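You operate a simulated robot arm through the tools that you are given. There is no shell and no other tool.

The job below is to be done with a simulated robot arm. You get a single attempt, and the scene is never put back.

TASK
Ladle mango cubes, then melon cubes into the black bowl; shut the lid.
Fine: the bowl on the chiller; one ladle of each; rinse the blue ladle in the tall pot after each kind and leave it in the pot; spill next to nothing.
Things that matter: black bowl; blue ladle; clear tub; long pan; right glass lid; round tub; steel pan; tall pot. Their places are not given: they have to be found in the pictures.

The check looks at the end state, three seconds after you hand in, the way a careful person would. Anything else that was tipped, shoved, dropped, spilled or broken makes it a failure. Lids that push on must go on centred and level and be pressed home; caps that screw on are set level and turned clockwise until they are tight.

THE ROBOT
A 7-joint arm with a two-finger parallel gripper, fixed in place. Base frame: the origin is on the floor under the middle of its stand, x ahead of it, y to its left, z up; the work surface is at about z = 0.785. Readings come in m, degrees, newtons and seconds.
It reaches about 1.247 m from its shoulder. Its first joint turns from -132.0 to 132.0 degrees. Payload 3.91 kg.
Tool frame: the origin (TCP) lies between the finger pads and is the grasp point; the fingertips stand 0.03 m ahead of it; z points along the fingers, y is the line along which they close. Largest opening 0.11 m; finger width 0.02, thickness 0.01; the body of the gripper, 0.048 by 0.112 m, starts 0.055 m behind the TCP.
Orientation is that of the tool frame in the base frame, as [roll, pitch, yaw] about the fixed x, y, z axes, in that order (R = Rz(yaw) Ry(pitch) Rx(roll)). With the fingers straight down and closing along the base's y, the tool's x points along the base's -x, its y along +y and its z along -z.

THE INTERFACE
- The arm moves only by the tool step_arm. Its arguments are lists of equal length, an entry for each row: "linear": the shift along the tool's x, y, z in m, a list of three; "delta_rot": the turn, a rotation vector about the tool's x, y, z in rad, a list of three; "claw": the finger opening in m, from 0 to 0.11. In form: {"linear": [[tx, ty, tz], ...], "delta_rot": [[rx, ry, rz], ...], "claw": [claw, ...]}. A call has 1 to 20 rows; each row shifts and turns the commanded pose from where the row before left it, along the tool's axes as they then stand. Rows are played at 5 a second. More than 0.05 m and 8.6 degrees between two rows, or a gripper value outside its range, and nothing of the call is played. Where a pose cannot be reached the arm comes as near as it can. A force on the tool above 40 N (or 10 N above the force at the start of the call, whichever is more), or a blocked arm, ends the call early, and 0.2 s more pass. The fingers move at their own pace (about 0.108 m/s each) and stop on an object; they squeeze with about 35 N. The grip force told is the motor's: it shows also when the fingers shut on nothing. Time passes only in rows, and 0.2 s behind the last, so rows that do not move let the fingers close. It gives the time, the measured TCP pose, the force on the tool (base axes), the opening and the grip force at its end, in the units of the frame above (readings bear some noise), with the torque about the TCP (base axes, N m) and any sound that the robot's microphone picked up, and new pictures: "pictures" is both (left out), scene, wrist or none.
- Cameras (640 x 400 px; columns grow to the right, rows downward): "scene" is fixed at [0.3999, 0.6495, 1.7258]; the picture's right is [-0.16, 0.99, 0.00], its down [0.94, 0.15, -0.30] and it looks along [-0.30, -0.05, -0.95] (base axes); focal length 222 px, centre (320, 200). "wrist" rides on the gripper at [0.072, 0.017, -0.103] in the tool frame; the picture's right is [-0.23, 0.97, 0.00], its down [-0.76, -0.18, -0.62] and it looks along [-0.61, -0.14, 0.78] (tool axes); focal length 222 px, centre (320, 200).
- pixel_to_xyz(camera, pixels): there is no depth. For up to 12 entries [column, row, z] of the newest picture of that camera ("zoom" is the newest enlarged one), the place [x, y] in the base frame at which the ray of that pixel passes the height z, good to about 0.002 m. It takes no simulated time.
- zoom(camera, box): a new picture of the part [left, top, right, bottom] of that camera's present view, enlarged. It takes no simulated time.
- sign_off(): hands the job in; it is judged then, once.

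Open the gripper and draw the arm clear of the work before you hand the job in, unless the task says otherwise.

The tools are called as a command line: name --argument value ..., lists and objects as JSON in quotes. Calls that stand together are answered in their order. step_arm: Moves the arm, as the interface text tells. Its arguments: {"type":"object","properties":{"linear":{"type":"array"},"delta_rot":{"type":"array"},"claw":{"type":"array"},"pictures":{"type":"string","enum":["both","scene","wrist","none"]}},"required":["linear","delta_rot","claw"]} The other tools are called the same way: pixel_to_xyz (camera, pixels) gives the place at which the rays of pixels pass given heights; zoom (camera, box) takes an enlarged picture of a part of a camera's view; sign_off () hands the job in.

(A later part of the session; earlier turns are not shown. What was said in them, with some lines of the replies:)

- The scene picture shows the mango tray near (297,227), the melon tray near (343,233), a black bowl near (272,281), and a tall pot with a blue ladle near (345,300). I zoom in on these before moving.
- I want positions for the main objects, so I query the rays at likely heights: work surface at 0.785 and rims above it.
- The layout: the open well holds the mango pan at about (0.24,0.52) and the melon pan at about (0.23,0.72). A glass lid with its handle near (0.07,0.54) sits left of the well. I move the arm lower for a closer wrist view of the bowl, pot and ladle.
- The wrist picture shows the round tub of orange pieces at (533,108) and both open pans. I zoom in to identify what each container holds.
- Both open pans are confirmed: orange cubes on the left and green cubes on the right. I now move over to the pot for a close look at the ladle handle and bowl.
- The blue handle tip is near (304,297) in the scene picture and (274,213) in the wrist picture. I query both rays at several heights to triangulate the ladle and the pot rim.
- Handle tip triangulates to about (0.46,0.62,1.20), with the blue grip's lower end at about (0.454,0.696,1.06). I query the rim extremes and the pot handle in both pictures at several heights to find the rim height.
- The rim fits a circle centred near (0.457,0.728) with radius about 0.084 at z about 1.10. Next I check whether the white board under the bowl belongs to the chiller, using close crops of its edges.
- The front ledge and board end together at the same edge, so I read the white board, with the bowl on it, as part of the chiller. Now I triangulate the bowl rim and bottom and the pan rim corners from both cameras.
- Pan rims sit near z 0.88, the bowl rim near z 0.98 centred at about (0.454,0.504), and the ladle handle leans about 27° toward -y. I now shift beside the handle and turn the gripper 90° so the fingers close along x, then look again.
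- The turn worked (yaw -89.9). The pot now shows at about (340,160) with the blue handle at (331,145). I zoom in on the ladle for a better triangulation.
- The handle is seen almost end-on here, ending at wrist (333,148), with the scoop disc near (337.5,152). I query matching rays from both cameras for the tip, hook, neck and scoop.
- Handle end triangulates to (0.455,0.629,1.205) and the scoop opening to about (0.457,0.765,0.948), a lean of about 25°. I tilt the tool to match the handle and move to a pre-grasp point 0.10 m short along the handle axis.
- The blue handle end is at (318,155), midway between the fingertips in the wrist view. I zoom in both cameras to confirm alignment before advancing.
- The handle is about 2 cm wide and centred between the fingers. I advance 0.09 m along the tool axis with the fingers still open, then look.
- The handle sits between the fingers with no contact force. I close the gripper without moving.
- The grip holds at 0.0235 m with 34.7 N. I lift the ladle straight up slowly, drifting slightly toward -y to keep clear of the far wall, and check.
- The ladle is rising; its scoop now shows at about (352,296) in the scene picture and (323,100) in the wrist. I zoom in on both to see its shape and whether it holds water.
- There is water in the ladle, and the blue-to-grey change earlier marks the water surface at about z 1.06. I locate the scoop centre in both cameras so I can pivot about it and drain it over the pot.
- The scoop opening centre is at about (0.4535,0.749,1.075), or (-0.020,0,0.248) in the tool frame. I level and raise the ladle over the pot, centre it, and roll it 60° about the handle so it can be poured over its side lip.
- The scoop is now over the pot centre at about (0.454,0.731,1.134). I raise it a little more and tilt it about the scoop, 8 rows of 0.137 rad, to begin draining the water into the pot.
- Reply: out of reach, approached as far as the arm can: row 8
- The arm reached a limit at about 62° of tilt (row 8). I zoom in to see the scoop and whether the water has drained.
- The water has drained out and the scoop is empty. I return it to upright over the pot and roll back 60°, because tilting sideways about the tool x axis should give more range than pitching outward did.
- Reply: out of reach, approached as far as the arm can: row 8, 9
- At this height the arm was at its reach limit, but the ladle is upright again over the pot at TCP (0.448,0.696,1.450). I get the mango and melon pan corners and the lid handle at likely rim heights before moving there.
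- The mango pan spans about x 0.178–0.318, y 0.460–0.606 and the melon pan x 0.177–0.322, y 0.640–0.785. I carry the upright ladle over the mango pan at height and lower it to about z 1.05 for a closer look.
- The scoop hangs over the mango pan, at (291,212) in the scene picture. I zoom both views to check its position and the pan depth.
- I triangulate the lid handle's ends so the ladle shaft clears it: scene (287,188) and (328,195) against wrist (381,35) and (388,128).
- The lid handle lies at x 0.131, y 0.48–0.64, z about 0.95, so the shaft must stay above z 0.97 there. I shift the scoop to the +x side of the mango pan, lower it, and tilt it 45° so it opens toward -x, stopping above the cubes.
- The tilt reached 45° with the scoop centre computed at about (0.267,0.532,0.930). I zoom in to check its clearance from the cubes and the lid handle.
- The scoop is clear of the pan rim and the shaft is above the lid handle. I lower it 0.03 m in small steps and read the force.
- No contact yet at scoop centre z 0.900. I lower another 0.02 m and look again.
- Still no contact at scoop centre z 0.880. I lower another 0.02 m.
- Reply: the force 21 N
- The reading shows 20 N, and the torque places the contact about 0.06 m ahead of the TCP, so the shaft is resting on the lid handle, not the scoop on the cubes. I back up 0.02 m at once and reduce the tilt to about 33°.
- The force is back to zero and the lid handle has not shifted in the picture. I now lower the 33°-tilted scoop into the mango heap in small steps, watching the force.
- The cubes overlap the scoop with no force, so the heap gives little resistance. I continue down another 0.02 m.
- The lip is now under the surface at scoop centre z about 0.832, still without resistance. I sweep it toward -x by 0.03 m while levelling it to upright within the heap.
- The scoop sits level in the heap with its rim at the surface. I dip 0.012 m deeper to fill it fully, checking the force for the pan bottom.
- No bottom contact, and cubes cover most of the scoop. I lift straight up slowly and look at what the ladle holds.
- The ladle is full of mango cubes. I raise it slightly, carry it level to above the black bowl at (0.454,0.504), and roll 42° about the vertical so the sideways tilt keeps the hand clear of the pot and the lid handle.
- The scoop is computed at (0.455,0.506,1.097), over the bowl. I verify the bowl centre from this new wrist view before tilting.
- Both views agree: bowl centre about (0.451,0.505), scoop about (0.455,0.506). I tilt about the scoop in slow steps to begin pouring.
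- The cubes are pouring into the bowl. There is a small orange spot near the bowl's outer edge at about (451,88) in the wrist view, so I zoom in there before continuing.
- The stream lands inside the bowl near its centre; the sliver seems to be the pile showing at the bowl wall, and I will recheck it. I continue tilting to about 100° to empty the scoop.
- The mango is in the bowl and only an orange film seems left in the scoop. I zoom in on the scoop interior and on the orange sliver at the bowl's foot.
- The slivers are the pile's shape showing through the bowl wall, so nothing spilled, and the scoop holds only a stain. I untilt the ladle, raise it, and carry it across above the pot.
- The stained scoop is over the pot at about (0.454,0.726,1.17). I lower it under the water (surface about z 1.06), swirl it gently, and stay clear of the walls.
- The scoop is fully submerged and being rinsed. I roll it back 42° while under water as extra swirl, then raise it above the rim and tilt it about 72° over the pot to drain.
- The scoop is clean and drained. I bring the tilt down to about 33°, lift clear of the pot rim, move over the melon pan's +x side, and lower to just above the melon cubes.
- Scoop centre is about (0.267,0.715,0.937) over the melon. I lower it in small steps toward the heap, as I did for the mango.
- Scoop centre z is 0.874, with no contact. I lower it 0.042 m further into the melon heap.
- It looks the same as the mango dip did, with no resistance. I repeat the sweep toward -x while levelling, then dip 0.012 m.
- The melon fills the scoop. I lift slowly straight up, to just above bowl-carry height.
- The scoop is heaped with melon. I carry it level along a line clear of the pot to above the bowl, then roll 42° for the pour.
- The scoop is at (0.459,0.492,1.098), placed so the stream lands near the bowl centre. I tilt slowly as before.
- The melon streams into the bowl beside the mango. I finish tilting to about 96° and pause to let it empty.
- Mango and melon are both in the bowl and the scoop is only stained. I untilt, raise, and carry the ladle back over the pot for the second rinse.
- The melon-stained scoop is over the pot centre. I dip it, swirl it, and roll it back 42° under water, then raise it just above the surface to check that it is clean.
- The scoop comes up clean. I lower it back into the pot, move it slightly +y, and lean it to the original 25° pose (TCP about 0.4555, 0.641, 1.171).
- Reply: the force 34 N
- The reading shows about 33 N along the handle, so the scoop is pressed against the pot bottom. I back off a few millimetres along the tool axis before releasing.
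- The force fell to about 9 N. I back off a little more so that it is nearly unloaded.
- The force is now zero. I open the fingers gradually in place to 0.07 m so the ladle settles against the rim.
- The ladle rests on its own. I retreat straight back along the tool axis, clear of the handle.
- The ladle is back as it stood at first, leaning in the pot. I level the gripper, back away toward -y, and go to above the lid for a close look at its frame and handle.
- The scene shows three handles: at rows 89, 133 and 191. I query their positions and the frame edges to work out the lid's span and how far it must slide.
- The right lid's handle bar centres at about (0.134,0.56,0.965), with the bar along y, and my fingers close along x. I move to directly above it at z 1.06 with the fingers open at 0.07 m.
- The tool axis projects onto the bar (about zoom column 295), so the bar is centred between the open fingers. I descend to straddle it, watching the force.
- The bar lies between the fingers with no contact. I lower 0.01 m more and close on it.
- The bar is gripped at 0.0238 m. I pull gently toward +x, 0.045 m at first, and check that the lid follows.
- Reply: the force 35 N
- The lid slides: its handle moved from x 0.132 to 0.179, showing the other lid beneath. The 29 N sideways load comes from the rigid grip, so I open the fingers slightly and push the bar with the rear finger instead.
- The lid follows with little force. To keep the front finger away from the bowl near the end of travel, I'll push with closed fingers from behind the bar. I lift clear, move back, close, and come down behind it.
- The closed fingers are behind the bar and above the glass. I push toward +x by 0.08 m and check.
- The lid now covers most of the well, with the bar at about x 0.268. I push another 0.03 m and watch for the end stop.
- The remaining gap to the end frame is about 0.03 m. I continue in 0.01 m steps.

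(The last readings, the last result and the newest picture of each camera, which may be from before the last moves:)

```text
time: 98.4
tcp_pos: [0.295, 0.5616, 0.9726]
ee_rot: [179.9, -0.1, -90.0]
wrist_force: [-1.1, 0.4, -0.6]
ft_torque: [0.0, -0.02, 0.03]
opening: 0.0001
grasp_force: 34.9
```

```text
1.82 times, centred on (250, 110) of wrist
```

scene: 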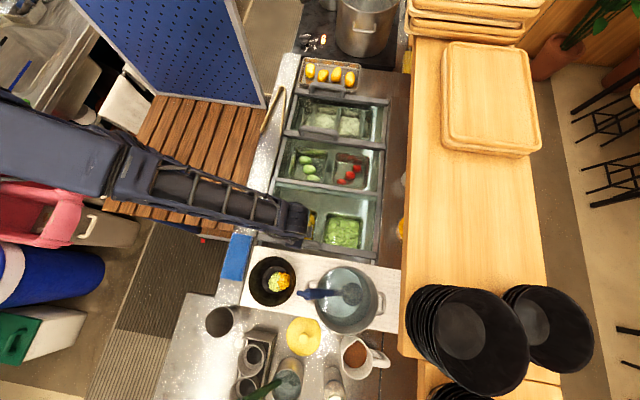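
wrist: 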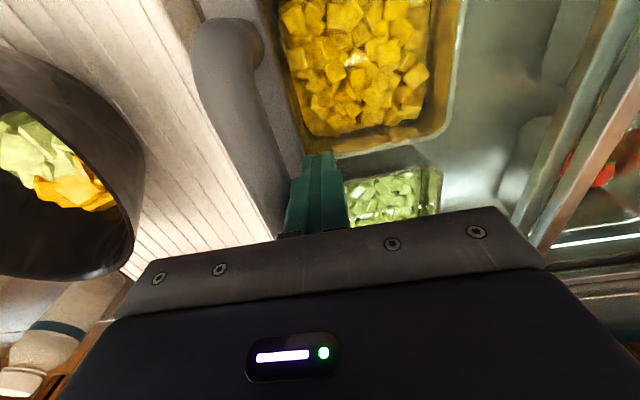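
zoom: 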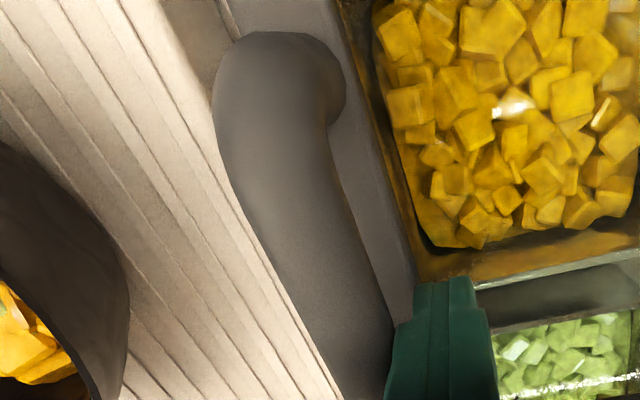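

The lid frame is nearly at the board edge. I push on in 0.005 m steps until the force shows the stop.

step_arm --linear '[[0, -0.005, 0], [0, -0.005, 0], [0, 0, 0]]' --delta_rot '[[0, 0, 0], [0, 0, 0], [0, 0, 0]]' --claw '[0, 0, 0]' --pictures "both"

zoom --camera "scene" --box '[240, 180, 400, 310]'

zoom --camera "wrist" --box '[100, 0, 400, 220]'

```text
time: 99.2
tcp_pos: [0.3056, 0.5646, 0.9741]
ee_rot: [179.9, 0.1, -90.1]
wrist_force: [-1.0, 0.0, -0.4]
ft_torque: [-0.01, -0.02, -0.03]
opening: 0.0
grasp_force: 34.8
```

scene: 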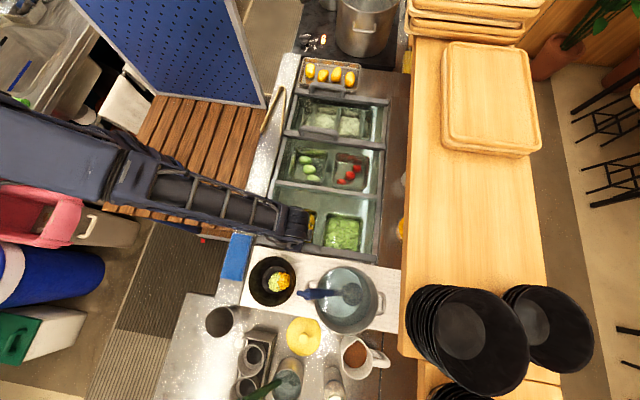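
wrist: 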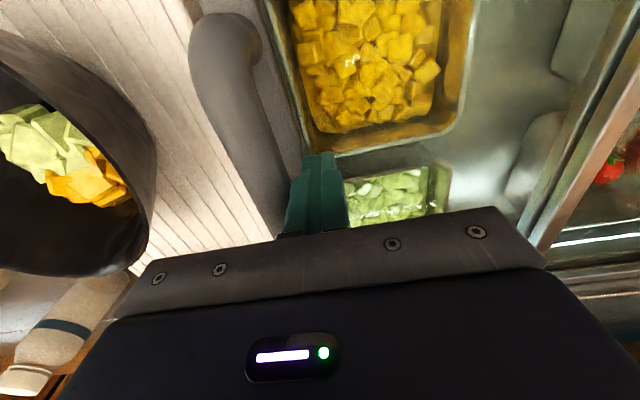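

```text
3.08 times, centred on (320, 245) of scene
```

zoom: 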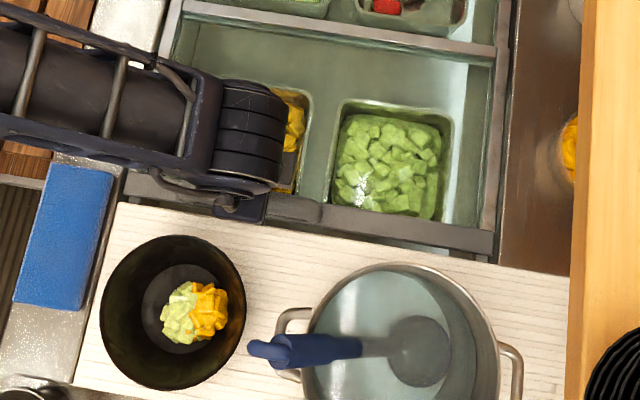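

```text
1.82 times, centred on (250, 110) of wrist
```

zoom: 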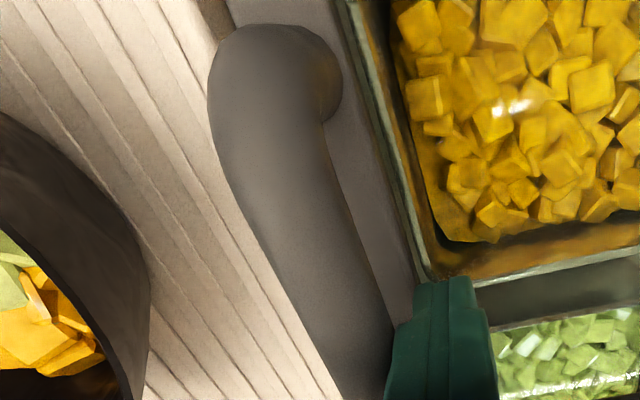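

Still moving freely at TCP x 0.306. I push 0.004 m at a time toward the stop.

step_arm --linear '[[0, -0.004, 0], [0, -0.004, 0], [0, 0, 0]]' --delta_rot '[[0, 0, 0], [0, 0, 0], [0, 0, 0]]' --claw '[0, 0, 0]' --pictures "both"

zoom --camera "scene" --box '[240, 180, 400, 310]'

zoom --camera "wrist" --box '[100, 0, 400, 220]'

```text
time: 100.0
tcp_pos: [0.3098, 0.5626, 0.9735]
ee_rot: [179.9, -0.1, -90.1]
wrist_force: [-8.5, 0.4, -0.7]
ft_torque: [0.01, -0.01, 0.02]
opening: 0.0001
grasp_force: 35.1
```

scene: 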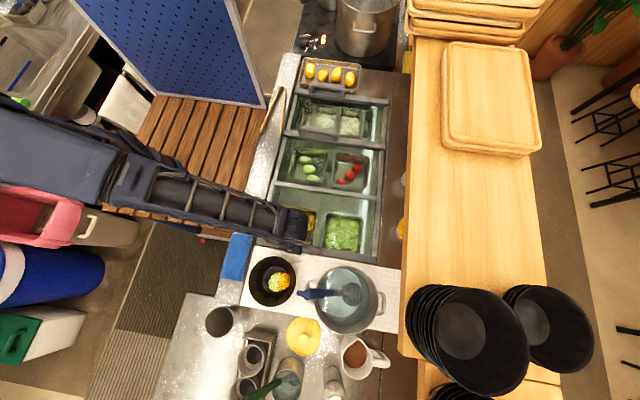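
wrist: 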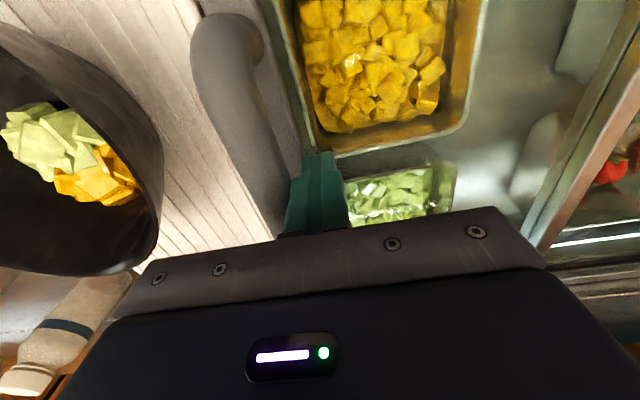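

```text
3.08 times, centred on (320, 245) of scene
```

zoom: 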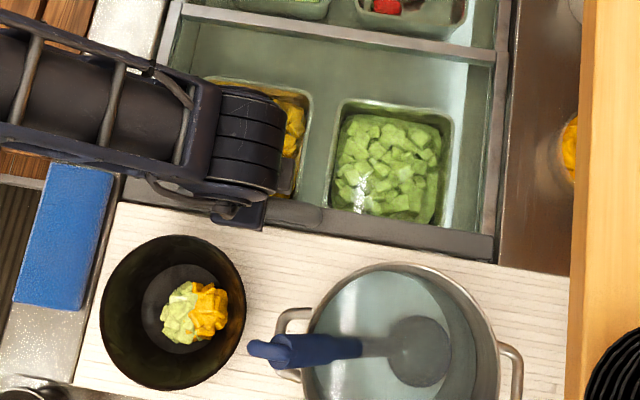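

```text
1.82 times, centred on (250, 110) of wrist
```

zoom: 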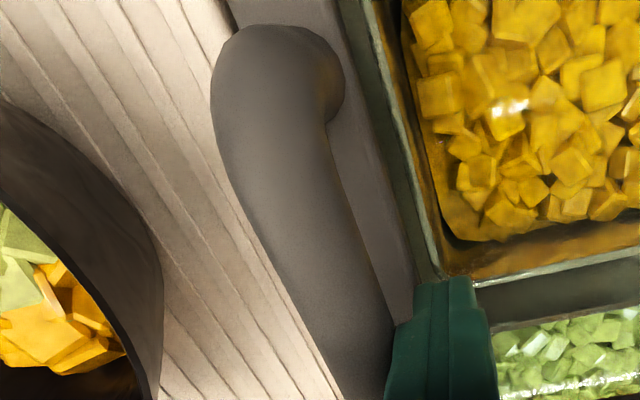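

The force rose to 8.5 N and the arm stopped at x 0.310, so the lid is at its stop. I press a little more to confirm it is home.

step_arm --linear '[[0, -0.004, 0], [0, 0, 0], [0, 0, 0]]' --delta_rot '[[0, 0, 0], [0, 0, 0], [0, 0, 0]]' --claw '[0, 0, 0]' --pictures "none"

```text
time: 100.5
tcp_pos: [0.3105, 0.563, 0.9749]
ee_rot: [179.7, 0.0, -89.7]
wrist_force: [-6.9, 1.6, 1.0]
ft_torque: [-0.01, -0.02, -0.05]
opening: 0.0
grasp_force: 34.6
stopped in row 2: the force on the tool passed its limit at 43 N (the readings are from after the stop); the commanded pose is now the measured one
```

Pressing further met a hard stop (43 N) with no more movement, so the lid is shut. I back off, lift straight up, open the gripper, and move clear for a final look.

step_arm --linear '[[0, 0.008, 0], [0, 0.012, 0], [0, 0, -0.03], [0, 0, -0.04], [0, 0, -0.04], [0, 0, -0.04], [0, 0, -0.04], [0.03, 0.03, -0.02], [0.03, 0.035, 0], [0.03, 0.035, 0], [0.03, 0.035, 0], [0.03, 0.035, 0], [0.03, 0.035, 0], [0, 0, 0]]' --delta_rot '[[0, 0, 0], [0, 0, 0], [0, 0, 0], [0, 0, 0], [0, 0, 0], [0, 0, 0], [0, 0, 0], [0, 0, 0], [0, 0, 0], [0, 0, 0], [0, 0, 0], [0, 0, 0], [0, 0, 0], [0, 0, 0]]' --claw '[0, 0, 0, 0, 0, 0, 0, 0.05, 0.08, 0.11, 0.11, 0.11, 0.11, 0.11]' --pictures "both"

zoom --camera "scene" --box '[230, 60, 410, 260]'

zoom --camera "scene" --box '[225, 200, 405, 345]'

zoom --camera "wrist" --box '[60, 0, 460, 220]'

```text
time: 103.5
tcp_pos: [0.087, 0.3825, 1.1843]
ee_rot: [179.7, 0.0, -89.8]
wrist_force: [0.2, -0.2, 0.8]
ft_torque: [0.01, 0.01, 0.01]
opening: 0.1102
grasp_force: 0.0
```

scene: 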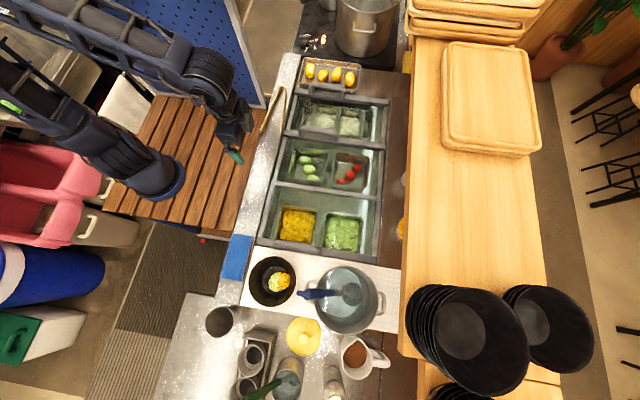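
wrist: 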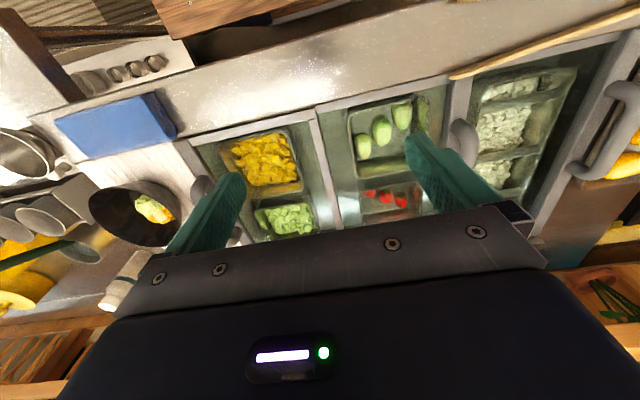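

```text
2.00 times, centred on (320, 160) of scene
```

zoom: 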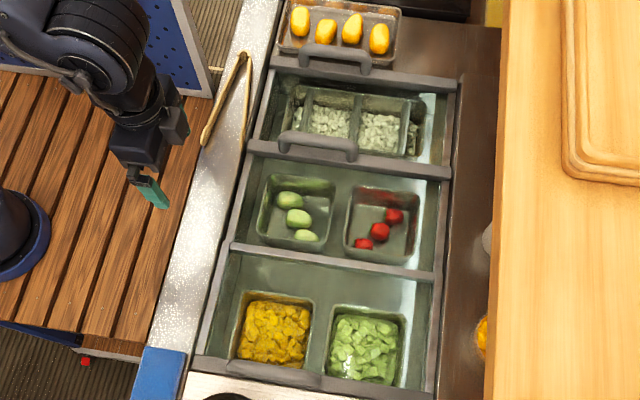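

```text
2.76 times, centred on (315, 272) of scene
```

zoom: 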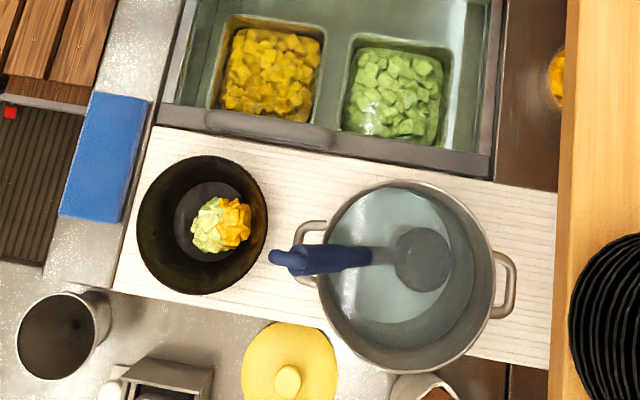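

```text
1.60 times, centred on (260, 110) of wrist
```

zoom: 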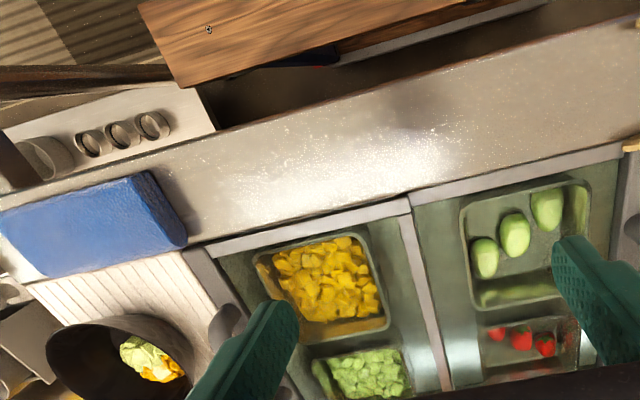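

The lid is fully shut, the ladle leans in the pot, and mango and melon are in the bowl on the chiller's board. I raise the arm further clear and check closely for stray cubes.

step_arm --linear '[[0.01, 0, -0.04], [0.02, 0, -0.04], [0.02, 0, -0.04], [0, 0, 0], [0, 0, 0]]' --delta_rot '[[0, 0, 0], [0, 0, 0], [0, 0, 0], [0, 0, 0], [0, 0, 0]]' --claw '[0.11, 0.11, 0.11, 0.11, 0.11]' --pictures "both"

zoom --camera "scene" --box '[240, 185, 320, 265]'

zoom --camera "scene" --box '[310, 190, 400, 270]'

zoom --camera "scene" --box '[230, 245, 330, 325]'

zoom --camera "scene" --box '[290, 250, 410, 350]'

```text
time: 104.7
tcp_pos: [0.0893, 0.3316, 1.3061]
ee_rot: [179.6, -0.1, -89.8]
wrist_force: [0.3, 0.7, -1.0]
ft_torque: [-0.02, -0.01, 0.0]
opening: 0.11
grasp_force: 0.1
```

scene: 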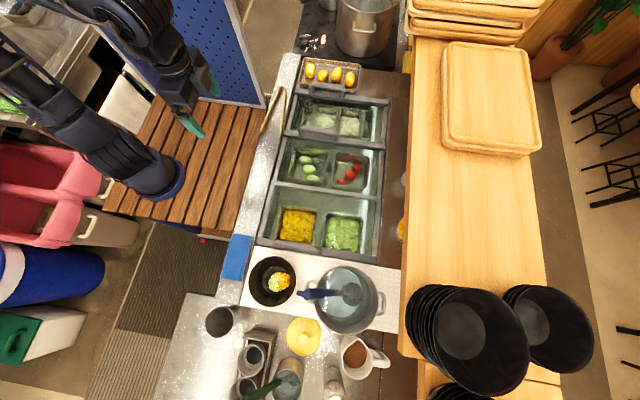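
wrist: 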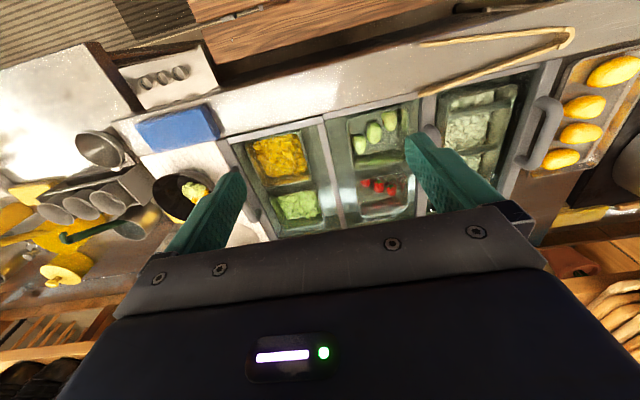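

```text
5.00 times, centred on (280, 225) of scene
```

zoom: 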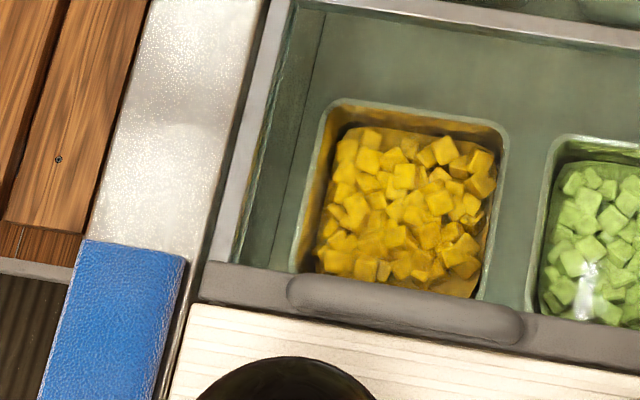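

```text
5.00 times, centred on (355, 230) of scene
```

zoom: 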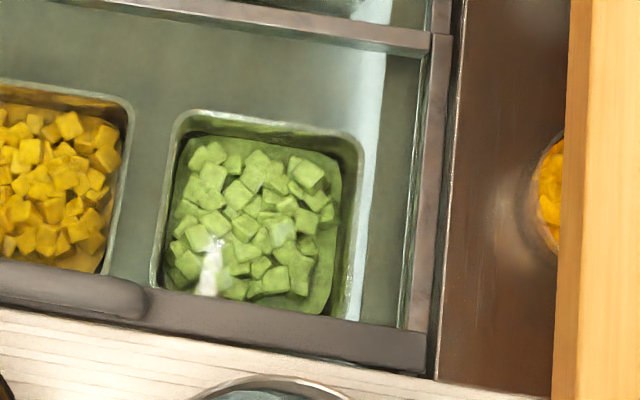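

```text
5.00 times, centred on (280, 285) of scene
```

zoom: 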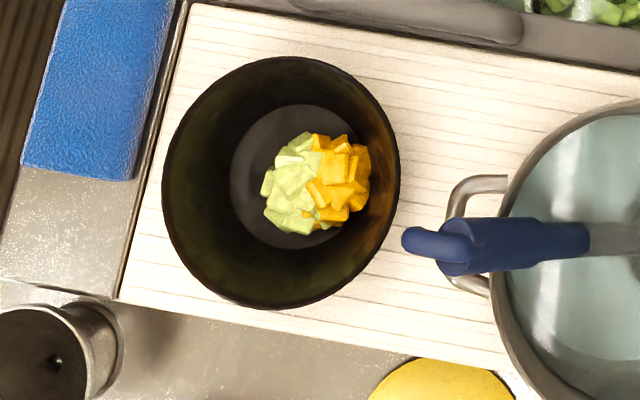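

```text
4.00 times, centred on (350, 300) of scene
```

zoom: 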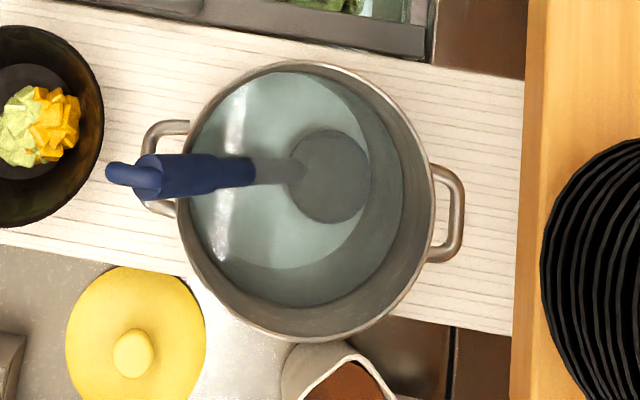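

The close views show no stray cubes on the board, frame or well floor. The lid is home against its stop, the bowl is upright on the chiller's board, the ladle rests in the pot, and the arm is clear with the gripper open. I hand the job in.

sign_off

```text
The job is handed in.
```

The job is done and handed in. The black bowl holds one ladle of mango cubes and one of melon cubes, and the right glass lid is shut against its stop.

- **Ladle:** I rinsed the blue ladle in the tall pot after each kind. It came up clean both times, and I left it leaning in the pot as it stood at the start.
- **Bowl:** It was never moved and stands upright on the white board at the end of the chiller. I took that board to be part of the chiller.
- **Sources:** I used the two open pans in the well, not the round tub of mango or the long pan of pale cubes.
- **Spills:** I saw no stray cubes on the board, the frame or the well floor in the final close-up views.
- **Contacts:** The ladle shaft pressed on the lid handle at about 20 N during the mango scoop. The scoop also pressed on the pot bottom at about 33 N when I put the ladle back. I backed off both times, and nothing in the pictures had shifted.
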